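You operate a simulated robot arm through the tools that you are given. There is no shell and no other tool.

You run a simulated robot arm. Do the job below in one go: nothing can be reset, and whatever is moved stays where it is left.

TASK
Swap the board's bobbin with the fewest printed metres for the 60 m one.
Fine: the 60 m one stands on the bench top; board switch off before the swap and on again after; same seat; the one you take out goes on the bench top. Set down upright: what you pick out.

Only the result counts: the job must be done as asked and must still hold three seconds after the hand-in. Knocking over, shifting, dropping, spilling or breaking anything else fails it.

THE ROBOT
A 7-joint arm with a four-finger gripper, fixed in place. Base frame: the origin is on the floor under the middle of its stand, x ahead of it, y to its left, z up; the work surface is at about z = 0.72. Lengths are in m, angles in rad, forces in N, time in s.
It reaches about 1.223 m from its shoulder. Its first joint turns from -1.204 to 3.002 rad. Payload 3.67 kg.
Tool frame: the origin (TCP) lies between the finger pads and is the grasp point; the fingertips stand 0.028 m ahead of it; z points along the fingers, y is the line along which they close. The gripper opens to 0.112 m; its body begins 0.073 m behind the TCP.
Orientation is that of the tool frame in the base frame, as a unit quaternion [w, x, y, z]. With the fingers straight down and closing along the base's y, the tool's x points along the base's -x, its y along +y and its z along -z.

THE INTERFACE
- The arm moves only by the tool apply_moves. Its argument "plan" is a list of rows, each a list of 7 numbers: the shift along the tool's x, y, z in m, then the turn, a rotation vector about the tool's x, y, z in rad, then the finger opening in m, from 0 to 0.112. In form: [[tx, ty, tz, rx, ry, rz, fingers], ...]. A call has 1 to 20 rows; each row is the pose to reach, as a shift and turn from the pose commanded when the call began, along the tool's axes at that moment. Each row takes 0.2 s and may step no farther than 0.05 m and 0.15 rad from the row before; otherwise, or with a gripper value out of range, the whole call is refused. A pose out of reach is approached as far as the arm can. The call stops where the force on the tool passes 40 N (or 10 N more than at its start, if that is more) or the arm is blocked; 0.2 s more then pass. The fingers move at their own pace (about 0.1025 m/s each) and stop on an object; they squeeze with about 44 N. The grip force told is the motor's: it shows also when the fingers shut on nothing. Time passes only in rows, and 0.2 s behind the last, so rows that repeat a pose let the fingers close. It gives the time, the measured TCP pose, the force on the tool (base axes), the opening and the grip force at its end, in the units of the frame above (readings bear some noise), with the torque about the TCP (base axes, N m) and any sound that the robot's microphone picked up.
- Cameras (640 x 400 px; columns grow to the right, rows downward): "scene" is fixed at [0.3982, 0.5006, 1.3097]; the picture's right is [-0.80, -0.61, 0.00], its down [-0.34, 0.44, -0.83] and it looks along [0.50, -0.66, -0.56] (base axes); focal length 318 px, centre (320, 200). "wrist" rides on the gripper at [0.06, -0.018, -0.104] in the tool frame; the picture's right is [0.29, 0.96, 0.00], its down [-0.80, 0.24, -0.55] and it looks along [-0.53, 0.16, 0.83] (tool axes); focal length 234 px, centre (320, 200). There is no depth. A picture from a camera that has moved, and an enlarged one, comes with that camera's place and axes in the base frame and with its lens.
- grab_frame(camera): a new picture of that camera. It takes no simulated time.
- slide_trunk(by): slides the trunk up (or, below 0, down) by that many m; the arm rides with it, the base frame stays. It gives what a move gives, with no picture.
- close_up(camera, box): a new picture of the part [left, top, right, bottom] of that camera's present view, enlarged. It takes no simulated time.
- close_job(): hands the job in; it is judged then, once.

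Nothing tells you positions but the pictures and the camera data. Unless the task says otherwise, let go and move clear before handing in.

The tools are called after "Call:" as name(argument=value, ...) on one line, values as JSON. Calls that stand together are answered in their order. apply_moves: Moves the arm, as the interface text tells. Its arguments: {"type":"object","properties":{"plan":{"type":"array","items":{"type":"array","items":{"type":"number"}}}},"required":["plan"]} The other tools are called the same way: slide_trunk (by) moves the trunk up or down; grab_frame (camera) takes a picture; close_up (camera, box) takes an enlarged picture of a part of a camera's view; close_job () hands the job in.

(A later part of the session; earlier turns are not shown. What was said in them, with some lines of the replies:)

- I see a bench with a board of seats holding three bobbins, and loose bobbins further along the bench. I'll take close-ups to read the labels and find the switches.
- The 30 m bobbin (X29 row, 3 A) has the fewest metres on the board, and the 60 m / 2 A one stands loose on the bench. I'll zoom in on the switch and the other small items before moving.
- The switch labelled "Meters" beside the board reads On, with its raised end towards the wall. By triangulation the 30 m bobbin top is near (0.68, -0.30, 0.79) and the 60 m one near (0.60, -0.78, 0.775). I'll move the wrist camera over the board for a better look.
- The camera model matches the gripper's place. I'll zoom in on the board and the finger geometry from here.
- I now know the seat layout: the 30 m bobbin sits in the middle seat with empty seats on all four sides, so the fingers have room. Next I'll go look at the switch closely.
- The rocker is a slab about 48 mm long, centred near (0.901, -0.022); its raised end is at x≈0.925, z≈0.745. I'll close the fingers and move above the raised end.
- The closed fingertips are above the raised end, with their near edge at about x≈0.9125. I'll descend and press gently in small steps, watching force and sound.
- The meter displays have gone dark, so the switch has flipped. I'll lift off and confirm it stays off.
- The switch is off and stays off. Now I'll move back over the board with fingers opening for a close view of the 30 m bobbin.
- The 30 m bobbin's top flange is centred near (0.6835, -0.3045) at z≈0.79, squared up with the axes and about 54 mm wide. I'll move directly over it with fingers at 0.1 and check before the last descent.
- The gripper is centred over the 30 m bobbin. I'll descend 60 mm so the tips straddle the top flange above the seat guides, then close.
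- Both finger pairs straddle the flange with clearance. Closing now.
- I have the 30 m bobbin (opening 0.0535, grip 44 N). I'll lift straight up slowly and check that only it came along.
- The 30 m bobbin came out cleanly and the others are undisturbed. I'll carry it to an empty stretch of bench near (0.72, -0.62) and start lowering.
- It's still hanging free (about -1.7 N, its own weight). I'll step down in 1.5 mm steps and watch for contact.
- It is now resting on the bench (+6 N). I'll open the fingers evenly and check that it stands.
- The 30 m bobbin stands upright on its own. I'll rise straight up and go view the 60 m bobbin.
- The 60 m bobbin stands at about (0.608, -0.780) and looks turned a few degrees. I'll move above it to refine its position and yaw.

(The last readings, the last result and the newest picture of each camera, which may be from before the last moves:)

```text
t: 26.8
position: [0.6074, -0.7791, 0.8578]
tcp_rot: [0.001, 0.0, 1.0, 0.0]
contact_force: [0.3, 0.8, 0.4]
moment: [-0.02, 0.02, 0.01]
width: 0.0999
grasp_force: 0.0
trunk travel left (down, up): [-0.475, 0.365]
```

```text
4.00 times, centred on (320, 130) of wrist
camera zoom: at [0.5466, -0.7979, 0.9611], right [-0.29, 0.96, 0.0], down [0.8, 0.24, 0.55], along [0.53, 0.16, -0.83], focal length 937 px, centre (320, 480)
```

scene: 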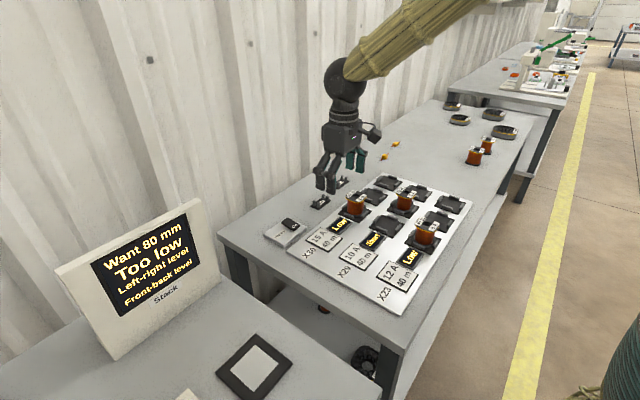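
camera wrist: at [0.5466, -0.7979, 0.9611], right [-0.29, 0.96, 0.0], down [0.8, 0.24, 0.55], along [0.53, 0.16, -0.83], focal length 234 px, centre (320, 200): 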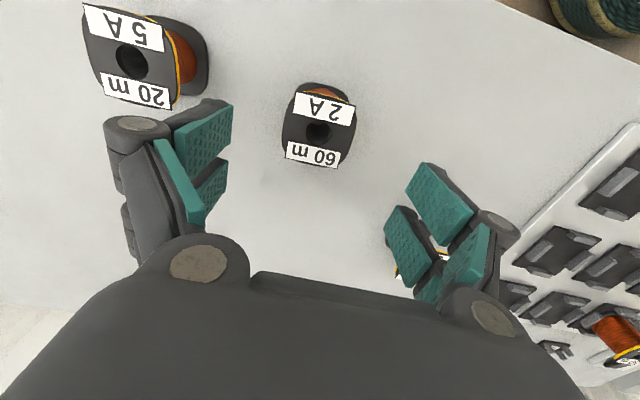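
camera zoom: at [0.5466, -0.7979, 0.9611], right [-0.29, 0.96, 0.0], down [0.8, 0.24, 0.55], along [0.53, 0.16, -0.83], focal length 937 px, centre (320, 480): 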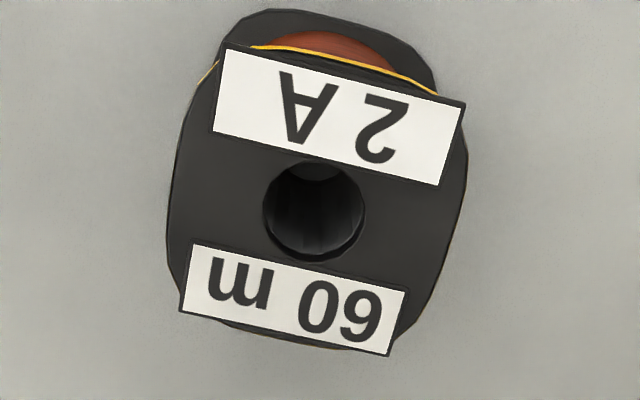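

Its centre refines to (0.6045, -0.782) with a yaw of about +3.3°. I'll align position and yaw and drop to 50 mm above the top for a check.

Call:
apply_moves(plan=[[0.0018, -0.001, 0.01, 0, 0, -0.03, 0.1], [0.0035, -0.002, 0.02, 0, 0, -0.058, 0.1], [0.0035, -0.002, 0.03, 0, 0, -0.058, 0.1], [0.0035, -0.002, 0.03, 0, 0, -0.058, 0.1]])

Call:
grab_frame(camera="wrist")

Call:
close_up(camera="wrist", box=[270, 100, 370, 200])

```text
t: 27.8
position: [0.6042, -0.7837, 0.827]
tcp_rot: [0.0, -0.029, 1.0, 0.0]
contact_force: [0.0, 0.0, -0.2]
moment: [0.05, 0.0, 0.0]
width: 0.0999
grasp_force: 0.0
trunk travel left (down, up): [-0.475, 0.365]
```

```text
taken
camera wrist: at [0.5449, -0.8048, 0.9313], right [-0.34, 0.94, 0.0], down [0.78, 0.29, 0.55], along [0.52, 0.19, -0.83], focal length 234 px, centre (320, 200)
```

wrist: 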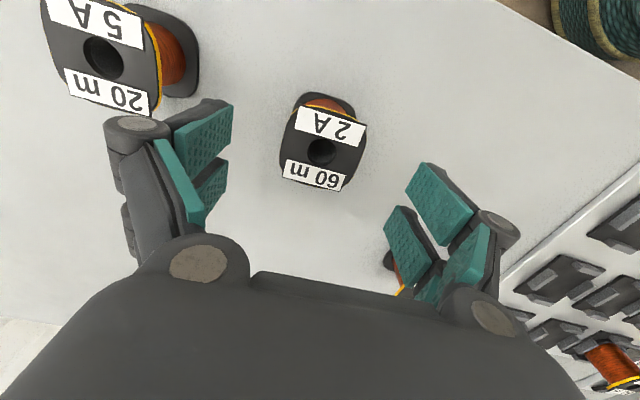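

```text
4.00 times, centred on (320, 150) of wrist
camera zoom: at [0.5449, -0.8048, 0.9313], right [-0.34, 0.94, 0.0], down [0.78, 0.29, 0.55], along [0.52, 0.19, -0.83], focal length 937 px, centre (320, 400)
```

zoom: 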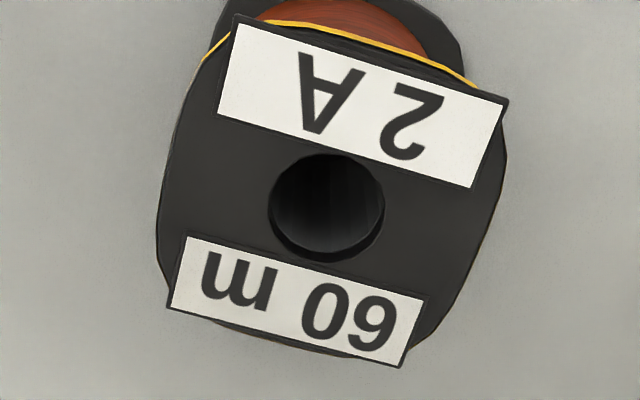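

The bobbin is squared up in the tool frame within half a degree; it only needs about 1.3 mm of y correction. Descending 60 mm to the same relative grip height as before.

Call:
apply_moves(plan=[[0.0005, 0.0013, 0.01, 0, 0, 0, 0.1], [0.0005, 0.0013, 0.025, 0, 0, 0, 0.1], [0.0005, 0.0013, 0.04, 0, 0, 0, 0.1], [0.0005, 0.0013, 0.052, 0, 0, 0, 0.1], [0.0005, 0.0013, 0.06, 0, 0, 0, 0.1], [0.0005, 0.0013, 0.06, 0, 0, 0, 0.1]])

Call:
grab_frame(camera="wrist")

Call:
close_up(camera="scene", box=[430, 90, 530, 180])

```text
t: 29.2
position: [0.6061, -0.7813, 0.768]
tcp_rot: [0.001, -0.029, 1.0, 0.0]
contact_force: [-1.0, -0.4, 0.0]
moment: [0.0, 0.02, -0.04]
width: 0.1
grasp_force: 0.0
trunk travel left (down, up): [-0.475, 0.365]
```

```text
taken
camera wrist: at [0.5454, -0.8035, 0.8717], right [-0.34, 0.94, 0.0], down [0.78, 0.29, 0.55], along [0.52, 0.19, -0.83], focal length 234 px, centre (320, 200)
```

wrist: 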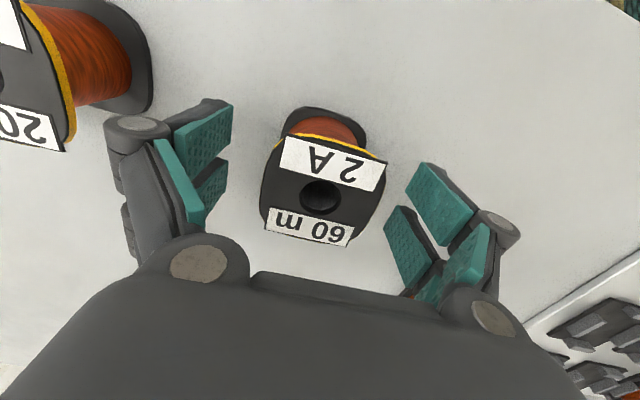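

```text
4.44 times, centred on (480, 135) of scene
camera zoom: at [0.3982, 0.5006, 1.3097], right [-0.8, -0.61, 0.0], down [-0.34, 0.44, -0.83], along [0.5, -0.66, -0.56], focal length 1412 px, centre (-391, 489)
```

zoom: 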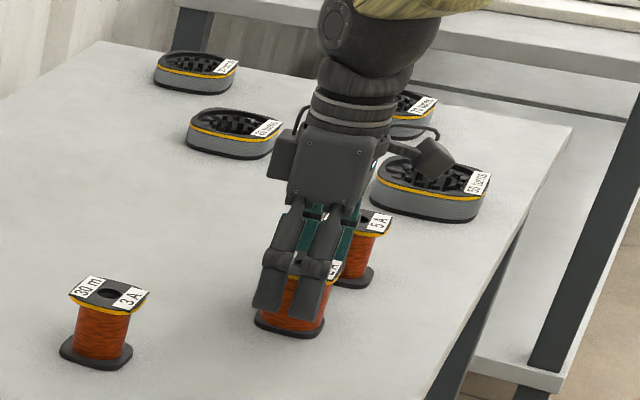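

The view nearly matches the 30 m reference (hole within 4 px). I'll zoom to measure the small offset precisely before closing.

Call:
close_up(camera="wrist", box=[250, 110, 400, 260])

Call:
close_up(camera="scene", box=[455, 135, 505, 170])

```text
2.67 times, centred on (325, 185) of wrist
camera zoom: at [0.5454, -0.8035, 0.8717], right [-0.34, 0.94, 0.0], down [0.78, 0.29, 0.55], along [0.52, 0.19, -0.83], focal length 624 px, centre (307, 240)
```

zoom: 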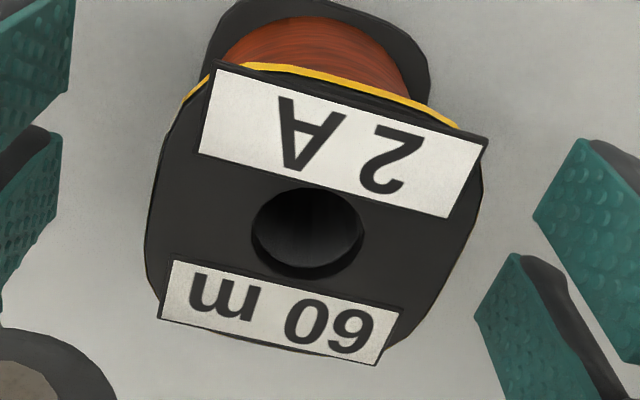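

```text
11.43 times, centred on (480, 152) of scene
camera zoom: at [0.3982, 0.5006, 1.3097], right [-0.8, -0.61, 0.0], down [-0.34, 0.44, -0.83], along [0.5, -0.66, -0.56], focal length 3631 px, centre (-1509, 743)
```

zoom: 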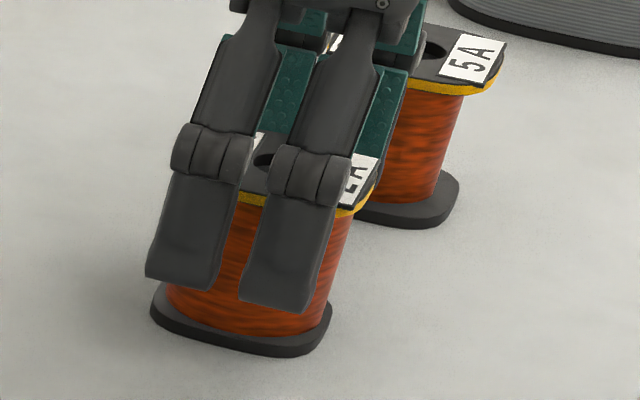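

Against the 30 m reference, the 60 m bobbin sits about 2 mm further along tool x. I'll shift by that much so the grasp matches, then close.

Call:
apply_moves(plan=[[0.002, 0, 0, 0, 0, 0, 0.1], [0.002, 0, 0, 0, 0, 0, 0.08], [0.002, 0, 0, 0, 0, 0, 0.065], [0.002, 0, 0, 0, 0, 0, 0.05], [0.002, 0, 0, 0, 0, 0, 0.04], [0.002, 0, 0, 0, 0, 0, 0.03], [0.002, 0, 0, 0, 0, 0, 0.03]])

Call:
grab_frame(camera="wrist")

Call:
close_up(camera="scene", box=[430, 90, 530, 180])

```text
t: 30.8
position: [0.6022, -0.7823, 0.7666]
tcp_rot: [-0.001, -0.029, 1.0, 0.001]
contact_force: [-0.5, 0.1, 2.0]
moment: [0.07, 0.05, -0.01]
width: 0.0536
grasp_force: 44.0
trunk travel left (down, up): [-0.475, 0.365]
```

```text
taken
camera wrist: at [0.5429, -0.8036, 0.8712], right [-0.34, 0.94, 0.0], down [0.78, 0.28, 0.55], along [0.52, 0.19, -0.83], focal length 234 px, centre (320, 200)
```

wrist: 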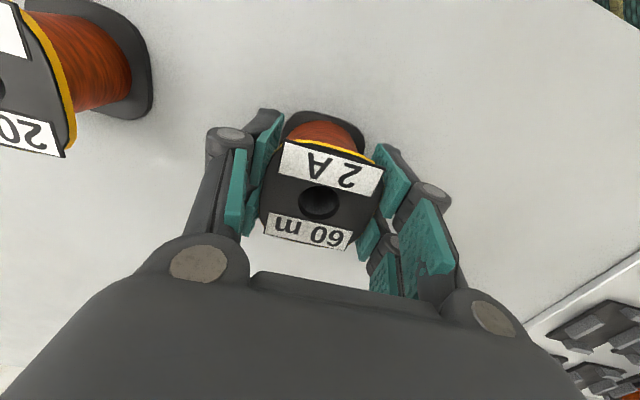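

```text
4.44 times, centred on (480, 135) of scene
camera zoom: at [0.3982, 0.5006, 1.3097], right [-0.8, -0.61, 0.0], down [-0.34, 0.44, -0.83], along [0.5, -0.66, -0.56], focal length 1412 px, centre (-391, 489)
```

zoom: 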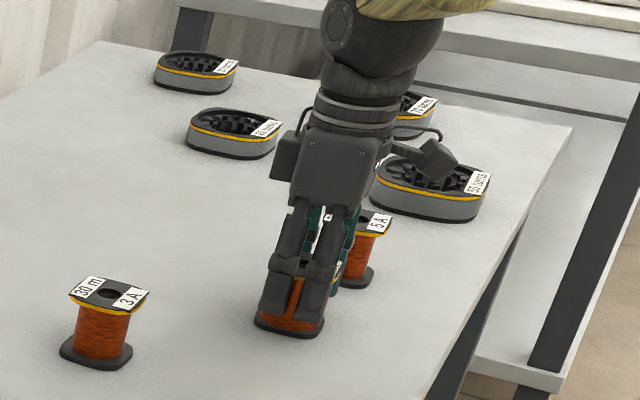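

The 60 m bobbin is gripped, and the view matches the 30 m reference. Lifting straight up now.

Call:
apply_moves(plan=[[0, 0, -0.006, 0, 0, 0, 0.03], [0, 0, -0.018, 0, 0, 0, 0.03], [0, 0, -0.036, 0, 0, 0, 0.03], [0, 0, -0.06, 0, 0, 0, 0.03], [0, 0, -0.085, 0, 0, 0, 0.03], [0, 0, -0.112, 0, 0, 0, 0.03], [0, 0, -0.112, 0, 0, 0, 0.03]])

Call:
close_up(camera="scene", box=[400, 60, 540, 180])

```text
t: 32.4
position: [0.603, -0.7824, 0.8781]
tcp_rot: [-0.001, -0.029, 1.0, 0.001]
contact_force: [-0.1, -0.5, -3.5]
moment: [0.03, 0.0, -0.02]
width: 0.0534
grasp_force: 44.2
trunk travel left (down, up): [-0.475, 0.365]
```

```text
3.33 times, centred on (470, 120) of scene
camera zoom: at [0.3982, 0.5006, 1.3097], right [-0.8, -0.61, 0.0], down [-0.34, 0.44, -0.83], along [0.5, -0.66, -0.56], focal length 1059 px, centre (-180, 467)
```

zoom: 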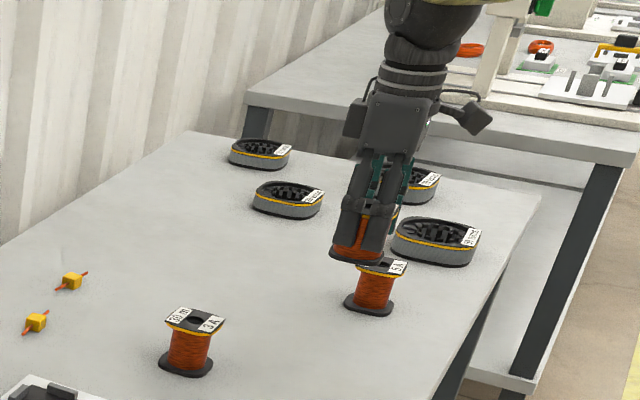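

The 60 m bobbin is lifted (3.5 N) and its neighbours are untouched. Next I'll carry it over the seat while turning the gripper back to zero yaw.

Call:
apply_moves(plan=[[-0.0091, 0.0392, 0, 0, 0, 0.005, 0.03], [-0.0182, 0.0785, 0, 0, 0, 0.01, 0.03], [-0.0273, 0.1177, 0, 0, 0, 0.015, 0.03], [-0.0364, 0.1569, 0, 0, 0, 0.02, 0.03], [-0.0455, 0.1962, 0, 0, 0, 0.025, 0.03], [-0.0546, 0.2354, 0, 0, 0, 0.03, 0.03], [-0.0636, 0.2746, 0, 0, 0, 0.035, 0.03], [-0.0727, 0.3139, 0, 0, 0, 0.04, 0.03], [-0.0818, 0.3531, 0, 0, 0, 0.045, 0.03], [-0.0909, 0.3923, 0, 0, 0, 0.05, 0.03], [-0.1, 0.4316, 0, 0, 0, 0.055, 0.03], [-0.1091, 0.4708, 0, 0, 0, 0.058, 0.03], [-0.1091, 0.4708, 0, 0, 0, 0.058, 0.03], [-0.1091, 0.4708, 0.0, 0, 0, 0.058, 0.03]])

Call:
grab_frame(camera="wrist")

Call:
close_up(camera="scene", box=[330, 110, 480, 250])

```text
t: 35.4
position: [0.6864, -0.3037, 0.8785]
tcp_rot: [0.0, 0.0, 1.0, 0.0]
contact_force: [0.7, 0.6, -3.1]
moment: [-0.01, 0.01, 0.01]
width: 0.0534
grasp_force: 44.1
trunk travel left (down, up): [-0.475, 0.365]
```

```text
taken
camera wrist: at [0.6253, -0.3219, 0.9826], right [-0.29, 0.96, 0.0], down [0.8, 0.24, 0.55], along [0.53, 0.16, -0.83], focal length 234 px, centre (320, 200)
```

wrist: 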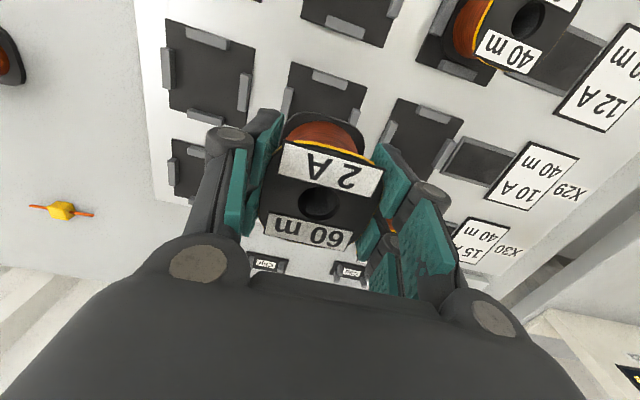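

```text
2.86 times, centred on (405, 180) of scene
camera zoom: at [0.3982, 0.5006, 1.3097], right [-0.8, -0.61, 0.0], down [-0.34, 0.44, -0.83], along [0.5, -0.66, -0.56], focal length 908 px, centre (77, 257)
```

zoom: 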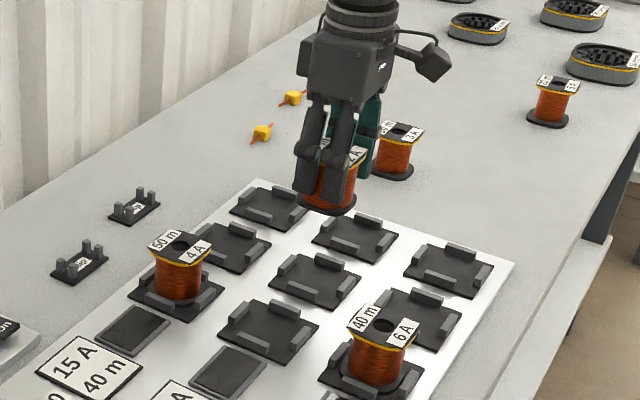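

The scene suggests the tool may be a few millimetres off from where the 30 m bobbin came out. I'll zoom in on the wrist view to measure the seats relative to the tool before lowering.

Call:
close_up(camera="wrist", box=[150, 0, 310, 120])

Call:
close_up(camera="wrist", box=[260, 50, 500, 200])

Call:
close_up(camera="scene", box=[370, 140, 450, 200])

```text
3.33 times, centred on (230, 60) of wrist
camera zoom: at [0.6253, -0.3219, 0.9826], right [-0.29, 0.96, 0.0], down [0.8, 0.24, 0.55], along [0.53, 0.16, -0.83], focal length 781 px, centre (620, 667)
```

zoom: 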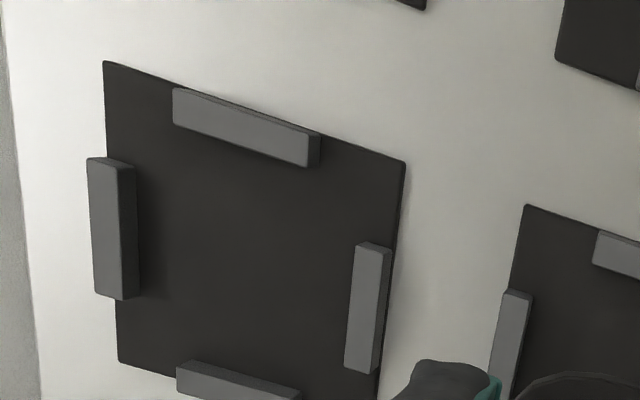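

```text
2.67 times, centred on (380, 125) of wrist
camera zoom: at [0.6253, -0.3219, 0.9826], right [-0.29, 0.96, 0.0], down [0.8, 0.24, 0.55], along [0.53, 0.16, -0.83], focal length 624 px, centre (160, 400)
```

zoom: 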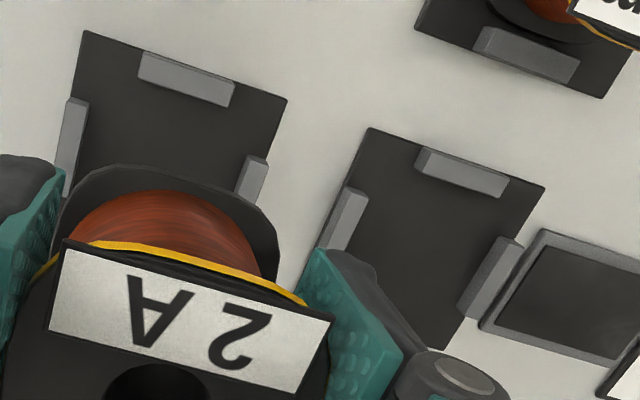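

```text
6.67 times, centred on (410, 170) of scene
camera zoom: at [0.3982, 0.5006, 1.3097], right [-0.8, -0.61, 0.0], down [-0.34, 0.44, -0.83], along [0.5, -0.66, -0.56], focal length 2118 px, centre (-280, 400)
```

zoom: 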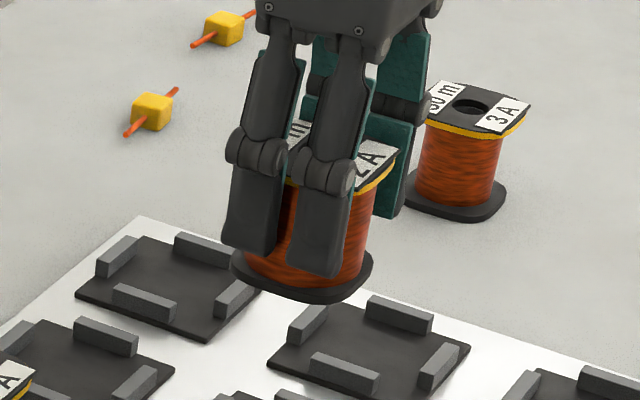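

Measured against the target seat's plate edges, the bobbin needs roughly 4 mm of tool +x and 2 mm of tool -y. I'll apply that, drop to 20 mm above the seated height (still clear of the guides) and re-measure.

Call:
apply_moves(plan=[[0.002, -0.001, 0.01, 0, 0, 0, 0.03], [0.004, -0.002, 0.03, 0, 0, 0, 0.03], [0.004, -0.002, 0.05, 0, 0, 0, 0.03], [0.004, -0.002, 0.065, 0, 0, 0, 0.03], [0.004, -0.002, 0.075, 0, 0, 0, 0.03], [0.004, -0.002, 0.08, 0, 0, 0, 0.03], [0.004, -0.002, 0.08, 0, 0, 0, 0.03]])

Call:
close_up(camera="wrist", box=[230, 50, 430, 200])

Call:
close_up(camera="scene", box=[370, 160, 450, 220])

Call:
grab_frame(camera="wrist")

```text
t: 37.0
position: [0.6801, -0.3064, 0.7991]
tcp_rot: [0.0, 0.0, 1.0, -0.001]
contact_force: [0.7, -0.9, -3.5]
moment: [-0.01, 0.01, 0.02]
width: 0.0537
grasp_force: 44.4
trunk travel left (down, up): [-0.475, 0.365]
```

```text
2.67 times, centred on (330, 125) of wrist
camera zoom: at [0.6186, -0.3246, 0.9037], right [-0.29, 0.96, 0.0], down [0.8, 0.24, 0.55], along [0.53, 0.16, -0.83], focal length 624 px, centre (293, 400)
```

zoom: 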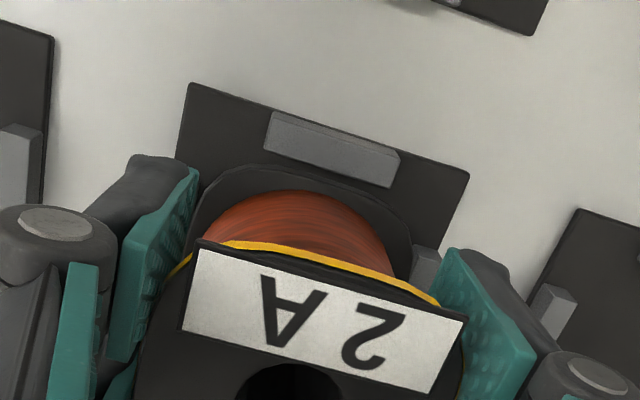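

```text
6.67 times, centred on (410, 190) of scene
camera zoom: at [0.3982, 0.5006, 1.3097], right [-0.8, -0.61, 0.0], down [-0.34, 0.44, -0.83], along [0.5, -0.66, -0.56], focal length 2118 px, centre (-280, 267)
```

zoom: 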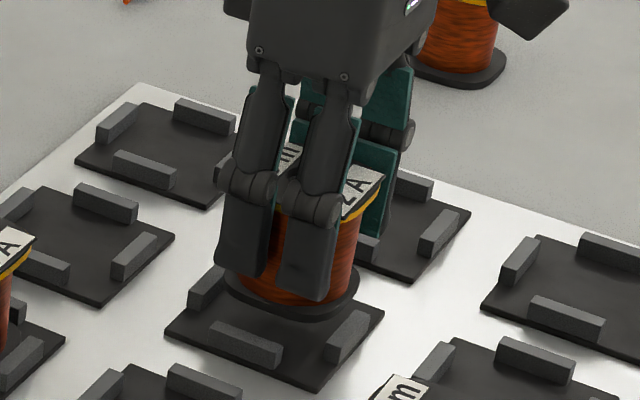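

```text
taken
camera wrist: at [0.6186, -0.3246, 0.9037], right [-0.29, 0.96, 0.0], down [0.8, 0.24, 0.55], along [0.53, 0.16, -0.83], focal length 234 px, centre (320, 200)
```

wrist: 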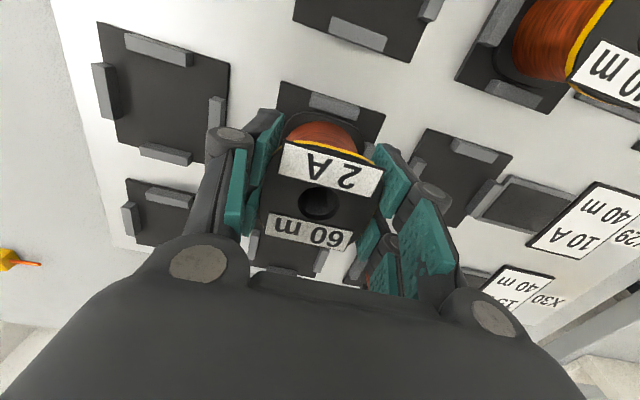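

From the wrist view the seat centre is about 2 mm from the bobbin in tool -x and 1 mm in y. I'll cross-check with a tighter scene close-up before lowering.

Call:
close_up(camera="scene", box=[390, 185, 430, 215])

Call:
close_up(camera="wrist", box=[270, 70, 390, 160])

Call:
close_up(camera="wrist", box=[230, 210, 400, 310])

```text
13.33 times, centred on (410, 200) of scene
camera zoom: at [0.3982, 0.5006, 1.3097], right [-0.8, -0.61, 0.0], down [-0.34, 0.44, -0.83], along [0.5, -0.66, -0.56], focal length 4236 px, centre (-880, 200)
```

zoom: 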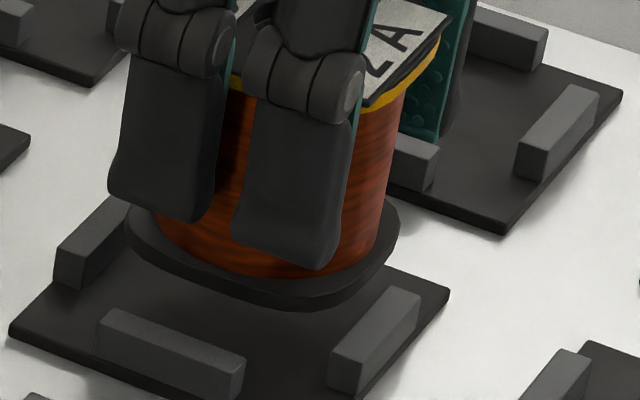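

```text
4.44 times, centred on (330, 115) of wrist
camera zoom: at [0.6186, -0.3246, 0.9037], right [-0.29, 0.96, 0.0], down [0.8, 0.24, 0.55], along [0.53, 0.16, -0.83], focal length 1041 px, centre (276, 578)
```

zoom: 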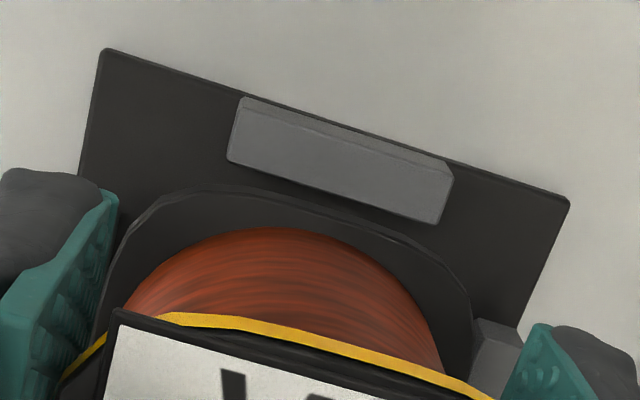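

```text
3.76 times, centred on (315, 260) of wrist
camera zoom: at [0.6186, -0.3246, 0.9037], right [-0.29, 0.96, 0.0], down [0.8, 0.24, 0.55], along [0.53, 0.16, -0.83], focal length 882 px, centre (339, -26)
```

zoom: 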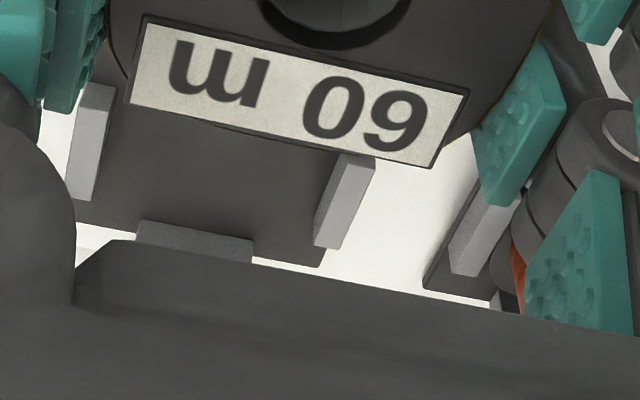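

Both views agree the bobbin should move about 1.8 mm in tool -x and 1.8 mm in tool +y to centre between the guides, which leave roughly 3 mm clearance. I'll apply that and lower to just above seat contact.

Call:
apply_moves(plan=[[-0.0018, 0.0018, 0.0, 0, 0, 0, 0.03], [-0.0018, 0.0018, 0.0, 0, 0, 0, 0.03], [-0.0018, 0.0018, 0.004, 0, 0, 0, 0.03], [-0.0018, 0.0018, 0.008, 0, 0, 0, 0.03], [-0.0018, 0.0018, 0.008, 0, 0, 0, 0.03]])

Call:
close_up(camera="scene", box=[390, 185, 430, 215])

Call:
close_up(camera="wrist", box=[270, 70, 390, 160])

```text
t: 38.2
position: [0.6814, -0.306, 0.7919]
tcp_rot: [0.0, 0.0, 1.0, 0.0]
contact_force: [-0.2, 0.2, -3.7]
moment: [0.03, -0.01, -0.01]
width: 0.0535
grasp_force: 44.3
trunk travel left (down, up): [-0.475, 0.365]
```

```text
13.33 times, centred on (410, 200) of scene
camera zoom: at [0.3982, 0.5006, 1.3097], right [-0.8, -0.61, 0.0], down [-0.34, 0.44, -0.83], along [0.5, -0.66, -0.56], focal length 4236 px, centre (-880, 200)
```

zoom: 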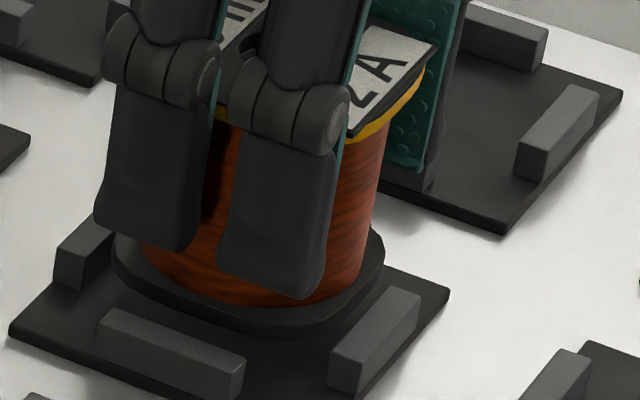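

```text
4.44 times, centred on (330, 115) of wrist
camera zoom: at [0.6203, -0.3233, 0.8957], right [-0.29, 0.96, 0.0], down [0.8, 0.24, 0.55], along [0.53, 0.16, -0.83], focal length 1041 px, centre (276, 578)
```

zoom: 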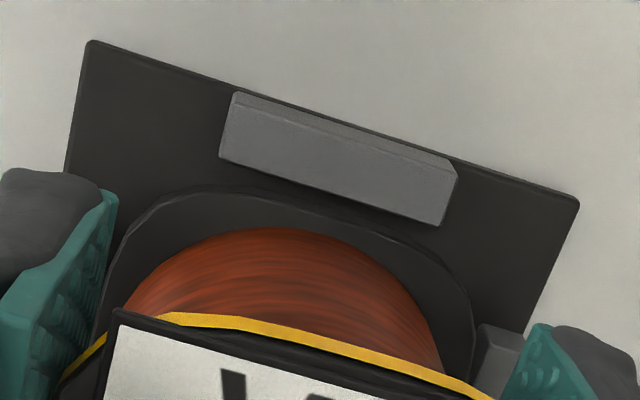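

The wrist view now shows seat and bobbin centres within about 1 mm. I'll lower in 2 mm steps into the seat, with a slight y trim, and watch the force.

Call:
apply_moves(plan=[[-0.0004, 0.0006, 0.002, 0, 0, 0, 0.03], [-0.0004, 0.0006, 0.004, 0, 0, 0, 0.03], [-0.0004, 0.0006, 0.006, 0, 0, 0, 0.03], [-0.0004, 0.0006, 0.008, 0, 0, 0, 0.03], [-0.0004, 0.0006, 0.0095, 0, 0, 0, 0.03], [-0.0004, 0.0006, 0.0095, 0, 0, 0, 0.03]])

Call:
close_up(camera="scene", box=[390, 185, 430, 215])

Call:
close_up(camera="wrist", box=[270, 70, 390, 160])

```text
t: 39.6
position: [0.6817, -0.3039, 0.7821]
tcp_rot: [0.0, 0.0, 1.0, 0.0]
contact_force: [-0.9, 0.3, -2.4]
moment: [-0.02, 0.01, 0.0]
width: 0.0537
grasp_force: 44.4
trunk travel left (down, up): [-0.475, 0.365]
```

```text
13.33 times, centred on (410, 200) of scene
camera zoom: at [0.3982, 0.5006, 1.3097], right [-0.8, -0.61, 0.0], down [-0.34, 0.44, -0.83], along [0.5, -0.66, -0.56], focal length 4236 px, centre (-880, 200)
```

zoom: 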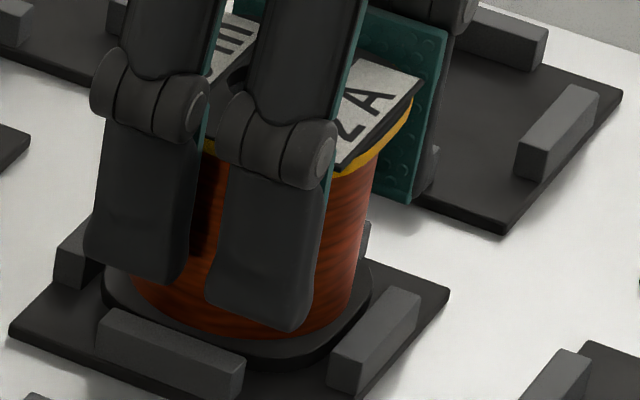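

```text
4.44 times, centred on (330, 115) of wrist
camera zoom: at [0.6213, -0.3226, 0.8868], right [-0.29, 0.96, 0.0], down [0.8, 0.24, 0.55], along [0.53, 0.16, -0.83], focal length 1041 px, centre (276, 578)
```

zoom: 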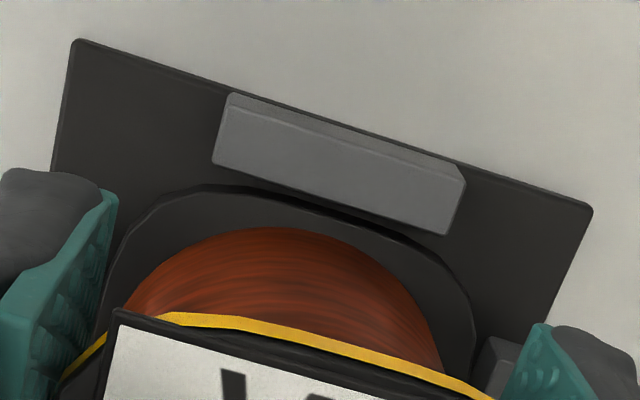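

It has gone between the guides with no side force. Now I'll seat the last couple of millimetres gently.

Call:
apply_moves(plan=[[0, 0, 0.001, 0, 0, 0, 0.03], [0, 0, 0.002, 0, 0, 0, 0.03], [0, 0, 0.002, 0, 0, 0, 0.03]])

```text
t: 40.4
position: [0.6829, -0.304, 0.7812]
tcp_rot: [0.0, 0.0, 1.0, 0.0]
contact_force: [0.3, 0.1, -3.9]
moment: [0.01, -0.01, 0.03]
width: 0.0536
grasp_force: 44.2
trunk travel left (down, up): [-0.475, 0.365]
```

Call:
apply_moves(plan=[[0, 0, 0.001, 0, 0, 0, 0.03], [0, 0, 0.002, 0, 0, 0, 0.03], [0, 0, 0.002, 0, 0, 0, 0.03]])

Call:
close_up(camera="scene", box=[390, 185, 430, 215])

```text
t: 41.2
position: [0.681, -0.3031, 0.7785]
tcp_rot: [0.0, 0.001, 1.0, 0.0]
contact_force: [0.6, 0.0, 2.5]
moment: [0.03, 0.18, 0.05]
width: 0.0534
grasp_force: 44.0
trunk travel left (down, up): [-0.475, 0.365]
```

```text
13.33 times, centred on (410, 200) of scene
camera zoom: at [0.3982, 0.5006, 1.3097], right [-0.8, -0.61, 0.0], down [-0.34, 0.44, -0.83], along [0.5, -0.66, -0.56], focal length 4236 px, centre (-880, 200)
```

zoom: 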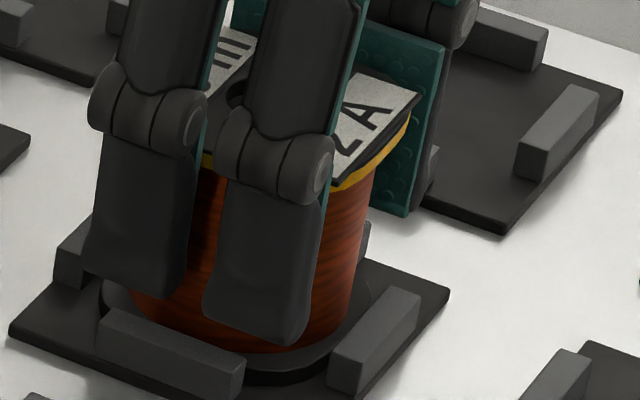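

It has bottomed out in the seat (force went from -3.9 to +2.5 N). Releasing now.

Call:
apply_moves(plan=[[0, 0, 0, 0, 0, 0, 0.056], [0, 0, 0, 0, 0, 0, 0.065], [0, 0, 0, 0, 0, 0, 0.08], [0, 0, 0, 0, 0, 0, 0.1], [0, 0, 0, 0, 0, 0, 0.1]])

Call:
grab_frame(camera="wrist")

Call:
close_up(camera="scene", box=[370, 160, 450, 220])

```text
t: 42.4
position: [0.6822, -0.3047, 0.7783]
tcp_rot: [-0.001, -0.001, 1.0, 0.0]
contact_force: [0.1, -0.7, -1.1]
moment: [-0.01, 0.01, 0.0]
width: 0.0999
grasp_force: 0.1
trunk travel left (down, up): [-0.475, 0.365]
```

```text
taken
camera wrist: at [0.6212, -0.3222, 0.8827], right [-0.29, 0.96, 0.0], down [0.8, 0.24, 0.55], along [0.53, 0.16, -0.83], focal length 234 px, centre (320, 200)
```

wrist: 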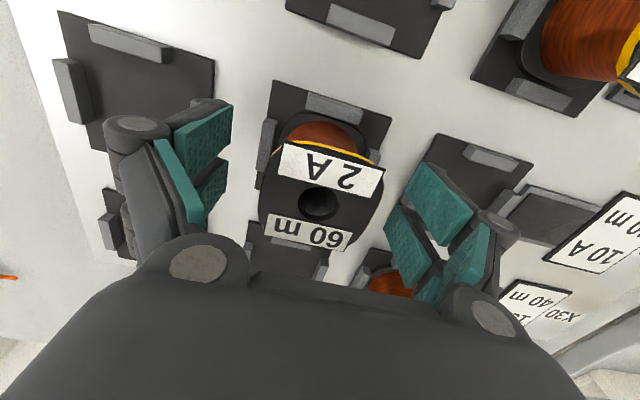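

```text
6.67 times, centred on (410, 190) of scene
camera zoom: at [0.3982, 0.5006, 1.3097], right [-0.8, -0.61, 0.0], down [-0.34, 0.44, -0.83], along [0.5, -0.66, -0.56], focal length 2118 px, centre (-280, 267)
```

zoom: 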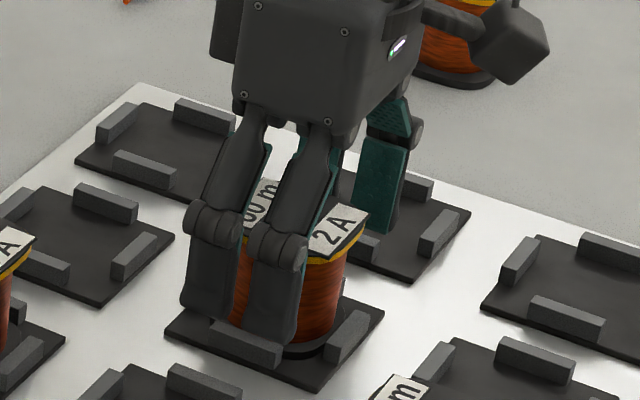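

The 60 m bobbin stands square in the seat. I'll rise straight up, close the fingers, and go above the switch's now-raised "On" end.

Call:
apply_moves(plan=[[0, 0, -0.02, 0, 0, 0, 0.1], [0, 0, -0.05, 0, 0, 0, 0.1], [0, 0, -0.09, 0, 0, 0, 0.1], [0, 0, -0.125, 0, 0, 0, 0.1], [-0.0204, 0.0314, -0.125, 0, 0, 0, 0.08], [-0.0407, 0.0628, -0.125, 0, 0, 0, 0.05], [-0.0611, 0.0941, -0.125, 0, 0, 0, 0.02], [-0.0815, 0.1255, -0.125, 0, 0, 0, 0.0], [-0.1018, 0.1569, -0.125, 0, 0, 0, 0.0], [-0.1222, 0.1883, -0.125, 0, 0, 0, 0.0], [-0.1426, 0.2196, -0.125, 0, 0, 0, 0.0], [-0.1629, 0.251, -0.125, 0, 0, 0, 0.0], [-0.1833, 0.2824, -0.12, 0, 0, 0, 0.0], [-0.1833, 0.2824, -0.095, 0, 0, 0, 0.0], [-0.1833, 0.2824, -0.07, 0, 0, 0, 0.0], [-0.1833, 0.2824, -0.07, 0, 0, 0, 0.0], [-0.1833, 0.2824, -0.07, 0, 0, 0, 0.0]])

Call:
grab_frame(camera="wrist")

Call:
grab_frame(camera="scene")

Call:
close_up(camera="scene", box=[370, 160, 450, 220])

Call:
close_up(camera="scene", box=[250, 170, 340, 260])

```text
t: 46.0
position: [0.8671, -0.0211, 0.8494]
tcp_rot: [0.001, 0.0, 1.0, 0.0]
contact_force: [-0.6, -0.6, -0.3]
moment: [0.0, 0.02, 0.01]
width: 0.0
grasp_force: 35.7
trunk travel left (down, up): [-0.475, 0.365]
```

```text
taken
camera wrist: at [0.8049, -0.0407, 0.9528], right [-0.29, 0.96, 0.0], down [0.8, 0.24, 0.55], along [0.53, 0.16, -0.83], focal length 234 px, centre (320, 200)
```

wrist: 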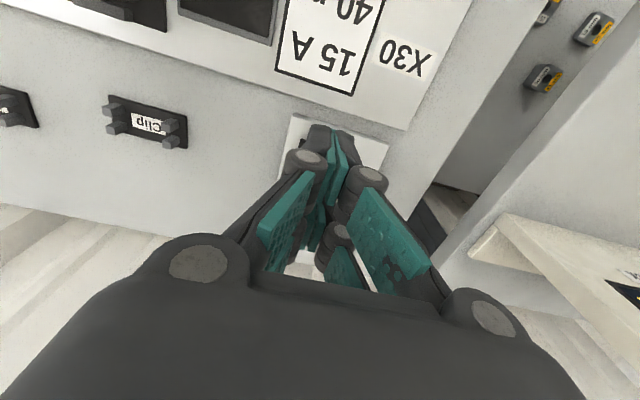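

```text
taken
```

scene: 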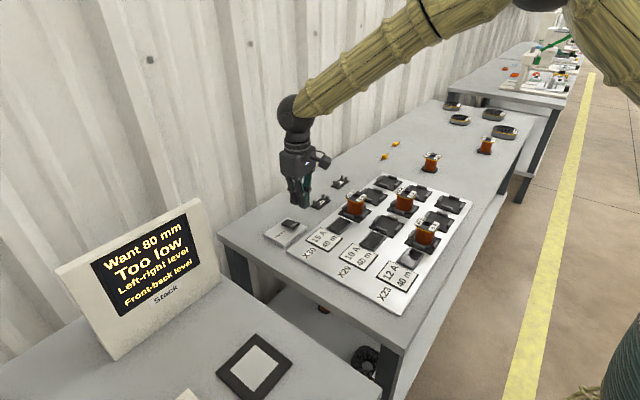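

```text
6.67 times, centred on (410, 190) of scene
camera zoom: at [0.3982, 0.5006, 1.3097], right [-0.8, -0.61, 0.0], down [-0.34, 0.44, -0.83], along [0.5, -0.66, -0.56], focal length 2118 px, centre (-280, 267)
```

zoom: 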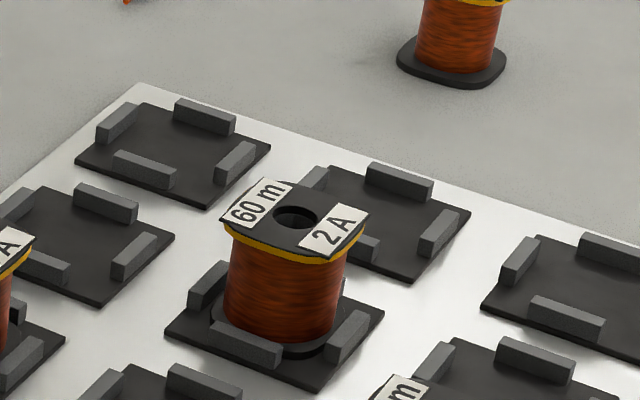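

```text
4.44 times, centred on (295, 215) of scene
camera zoom: at [0.3982, 0.5006, 1.3097], right [-0.8, -0.61, 0.0], down [-0.34, 0.44, -0.83], along [0.5, -0.66, -0.56], focal length 1412 px, centre (431, 133)
```

zoom: 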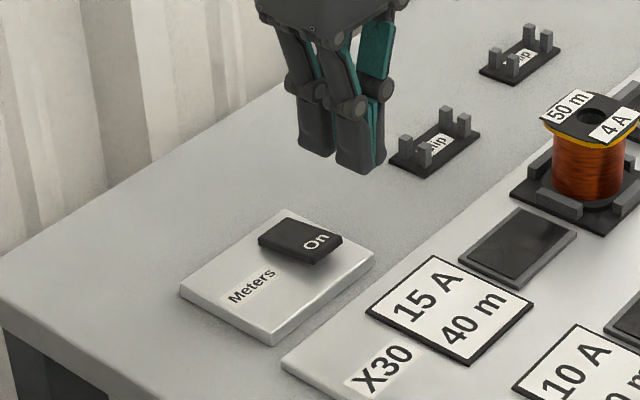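

The fingertips are over the raised "On" end. I'll press down the same way as before.

Call:
apply_moves(plan=[[0.001, 0, 0.02, 0, 0, 0, 0], [0.001, 0, 0.04, 0, 0, 0, 0], [0.001, 0, 0.055, 0, 0, 0, 0], [0.001, 0, 0.065, 0, 0, 0, 0], [0.001, 0, 0.07, 0, 0, 0, 0], [0.001, 0, 0.073, 0, 0, 0, 0], [0.001, 0, 0.076, 0, 0, 0, 0], [0.001, 0, 0.079, 0, 0, 0, 0], [0.001, 0, 0.081, 0, 0, 0, 0], [0.001, 0, 0.083, 0, 0, 0, 0]])

Call:
close_up(camera="scene", box=[255, 180, 475, 320])

```text
t: 48.2
position: [0.8635, -0.0218, 0.7662]
tcp_rot: [0.0, -0.001, 1.0, 0.0]
contact_force: [-0.4, 0.0, 3.4]
moment: [0.01, -0.08, -0.01]
width: 0.006
grasp_force: 36.0
trunk travel left (down, up): [-0.475, 0.365]
```

```text
2.86 times, centred on (365, 250) of scene
camera zoom: at [0.3982, 0.5006, 1.3097], right [-0.8, -0.61, 0.0], down [-0.34, 0.44, -0.83], along [0.5, -0.66, -0.56], focal length 908 px, centre (191, 57)
```

zoom: 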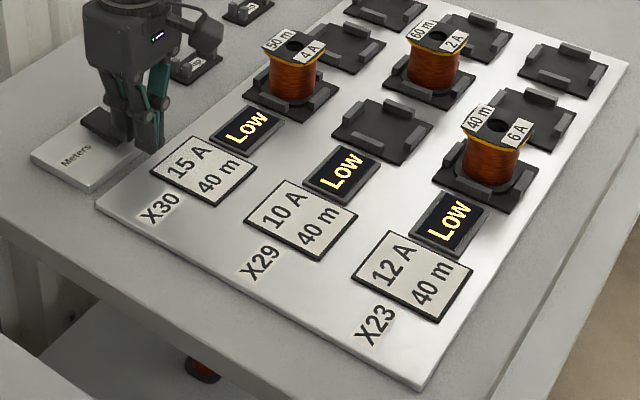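

The meters are back on, and X29 now reads "Low" instead of "Short", so the 60 m bobbin is registered. I'll lift clear and check that everything holds.

Call:
apply_moves(plan=[[0, 0, -0.02, 0, 0, 0, 0], [0, 0, -0.05, 0, 0, 0, 0], [0, 0, -0.09, 0, 0, 0, 0], [0, 0, -0.13, 0, 0, 0, 0], [0.0, 0, -0.17, 0, 0, 0, 0], [0.0, 0, -0.2, 0, 0, 0, 0], [0.0, 0, -0.2, 0, 0, 0, 0], [0.0, 0, -0.2, 0, 0, 0, 0], [0.0, 0, -0.2, 0, 0, 0, 0], [0.0, 0, -0.2, 0, 0, 0, 0]])

Call:
grab_frame(camera="scene")

Call:
close_up(camera="scene", box=[255, 170, 475, 320])

Call:
close_up(camera="scene", box=[370, 80, 540, 190])

Call:
close_up(camera="scene", box=[255, 210, 315, 255])

```text
t: 50.4
position: [0.8641, -0.0216, 0.9676]
tcp_rot: [0.001, 0.0, 1.0, 0.0]
contact_force: [-0.2, 0.4, 0.8]
moment: [-0.03, 0.0, 0.02]
width: 0.0001
grasp_force: 35.7
trunk travel left (down, up): [-0.475, 0.365]
```

```text
taken
```

scene: 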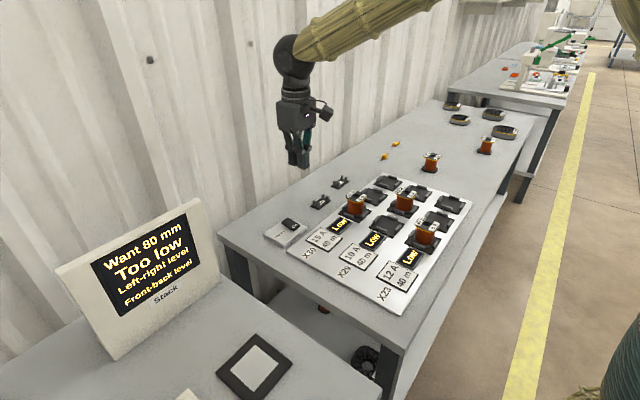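

```text
2.67 times, centred on (365, 245) of scene
camera zoom: at [0.3982, 0.5006, 1.3097], right [-0.8, -0.61, 0.0], down [-0.34, 0.44, -0.83], along [0.5, -0.66, -0.56], focal length 847 px, centre (200, 80)
```

zoom: 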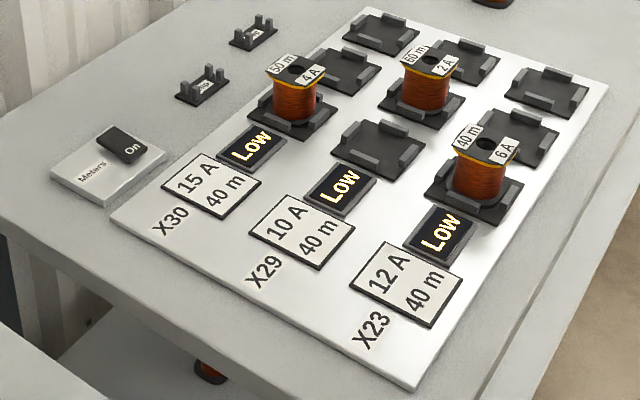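

```text
3.64 times, centred on (455, 135) of scene
camera zoom: at [0.3982, 0.5006, 1.3097], right [-0.8, -0.61, 0.0], down [-0.34, 0.44, -0.83], along [0.5, -0.66, -0.56], focal length 1155 px, centre (-171, 436)
```

zoom: 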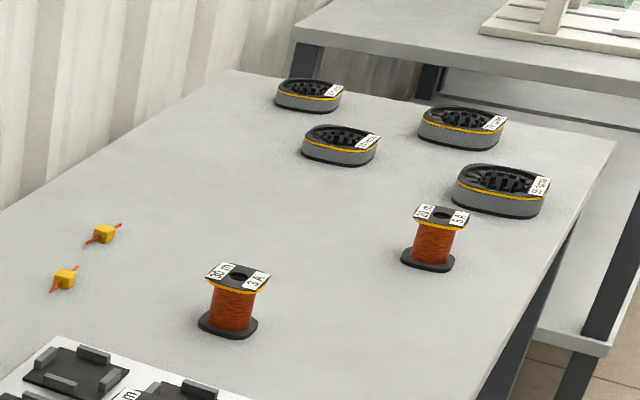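

```text
8.89 times, centred on (285, 232) of scene
camera zoom: at [0.3982, 0.5006, 1.3097], right [-0.8, -0.61, 0.0], down [-0.34, 0.44, -0.83], along [0.5, -0.66, -0.56], focal length 2824 px, centre (631, -89)
```

zoom: 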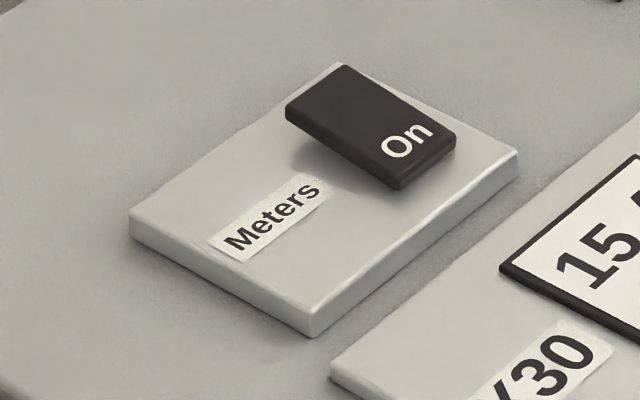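

The 60 m bobbin is in the seat the 30 m one came from, and the 30 m bobbin stands upright on the bench. The switch is on again with the meters lit, nothing else has moved, and the arm is clear. Handing in.

Call:
close_job()

```text
The job is handed in.
```

The swap is done and handed in; I have no result from the judging yet.

- **Bobbin taken out:** the 30 m, 3 A bobbin had the fewest printed metres on the board. It now stands upright on the bench top at about (0.72, -0.62).
- **Bobbin put in:** the 60 m, 2 A bobbin is in the same seat, the middle one of the X29 row. It sits between the guides.
- **Switch:** I turned the "Meters" switch off before the swap and on again afterwards. It was the only switch I saw by the board, so I took it to be the board switch. All three displays are lit, and X29 now reads "Low" instead of "Short".

In the last pictures everything else was where it started. The gripper is empty and clear of the bench.
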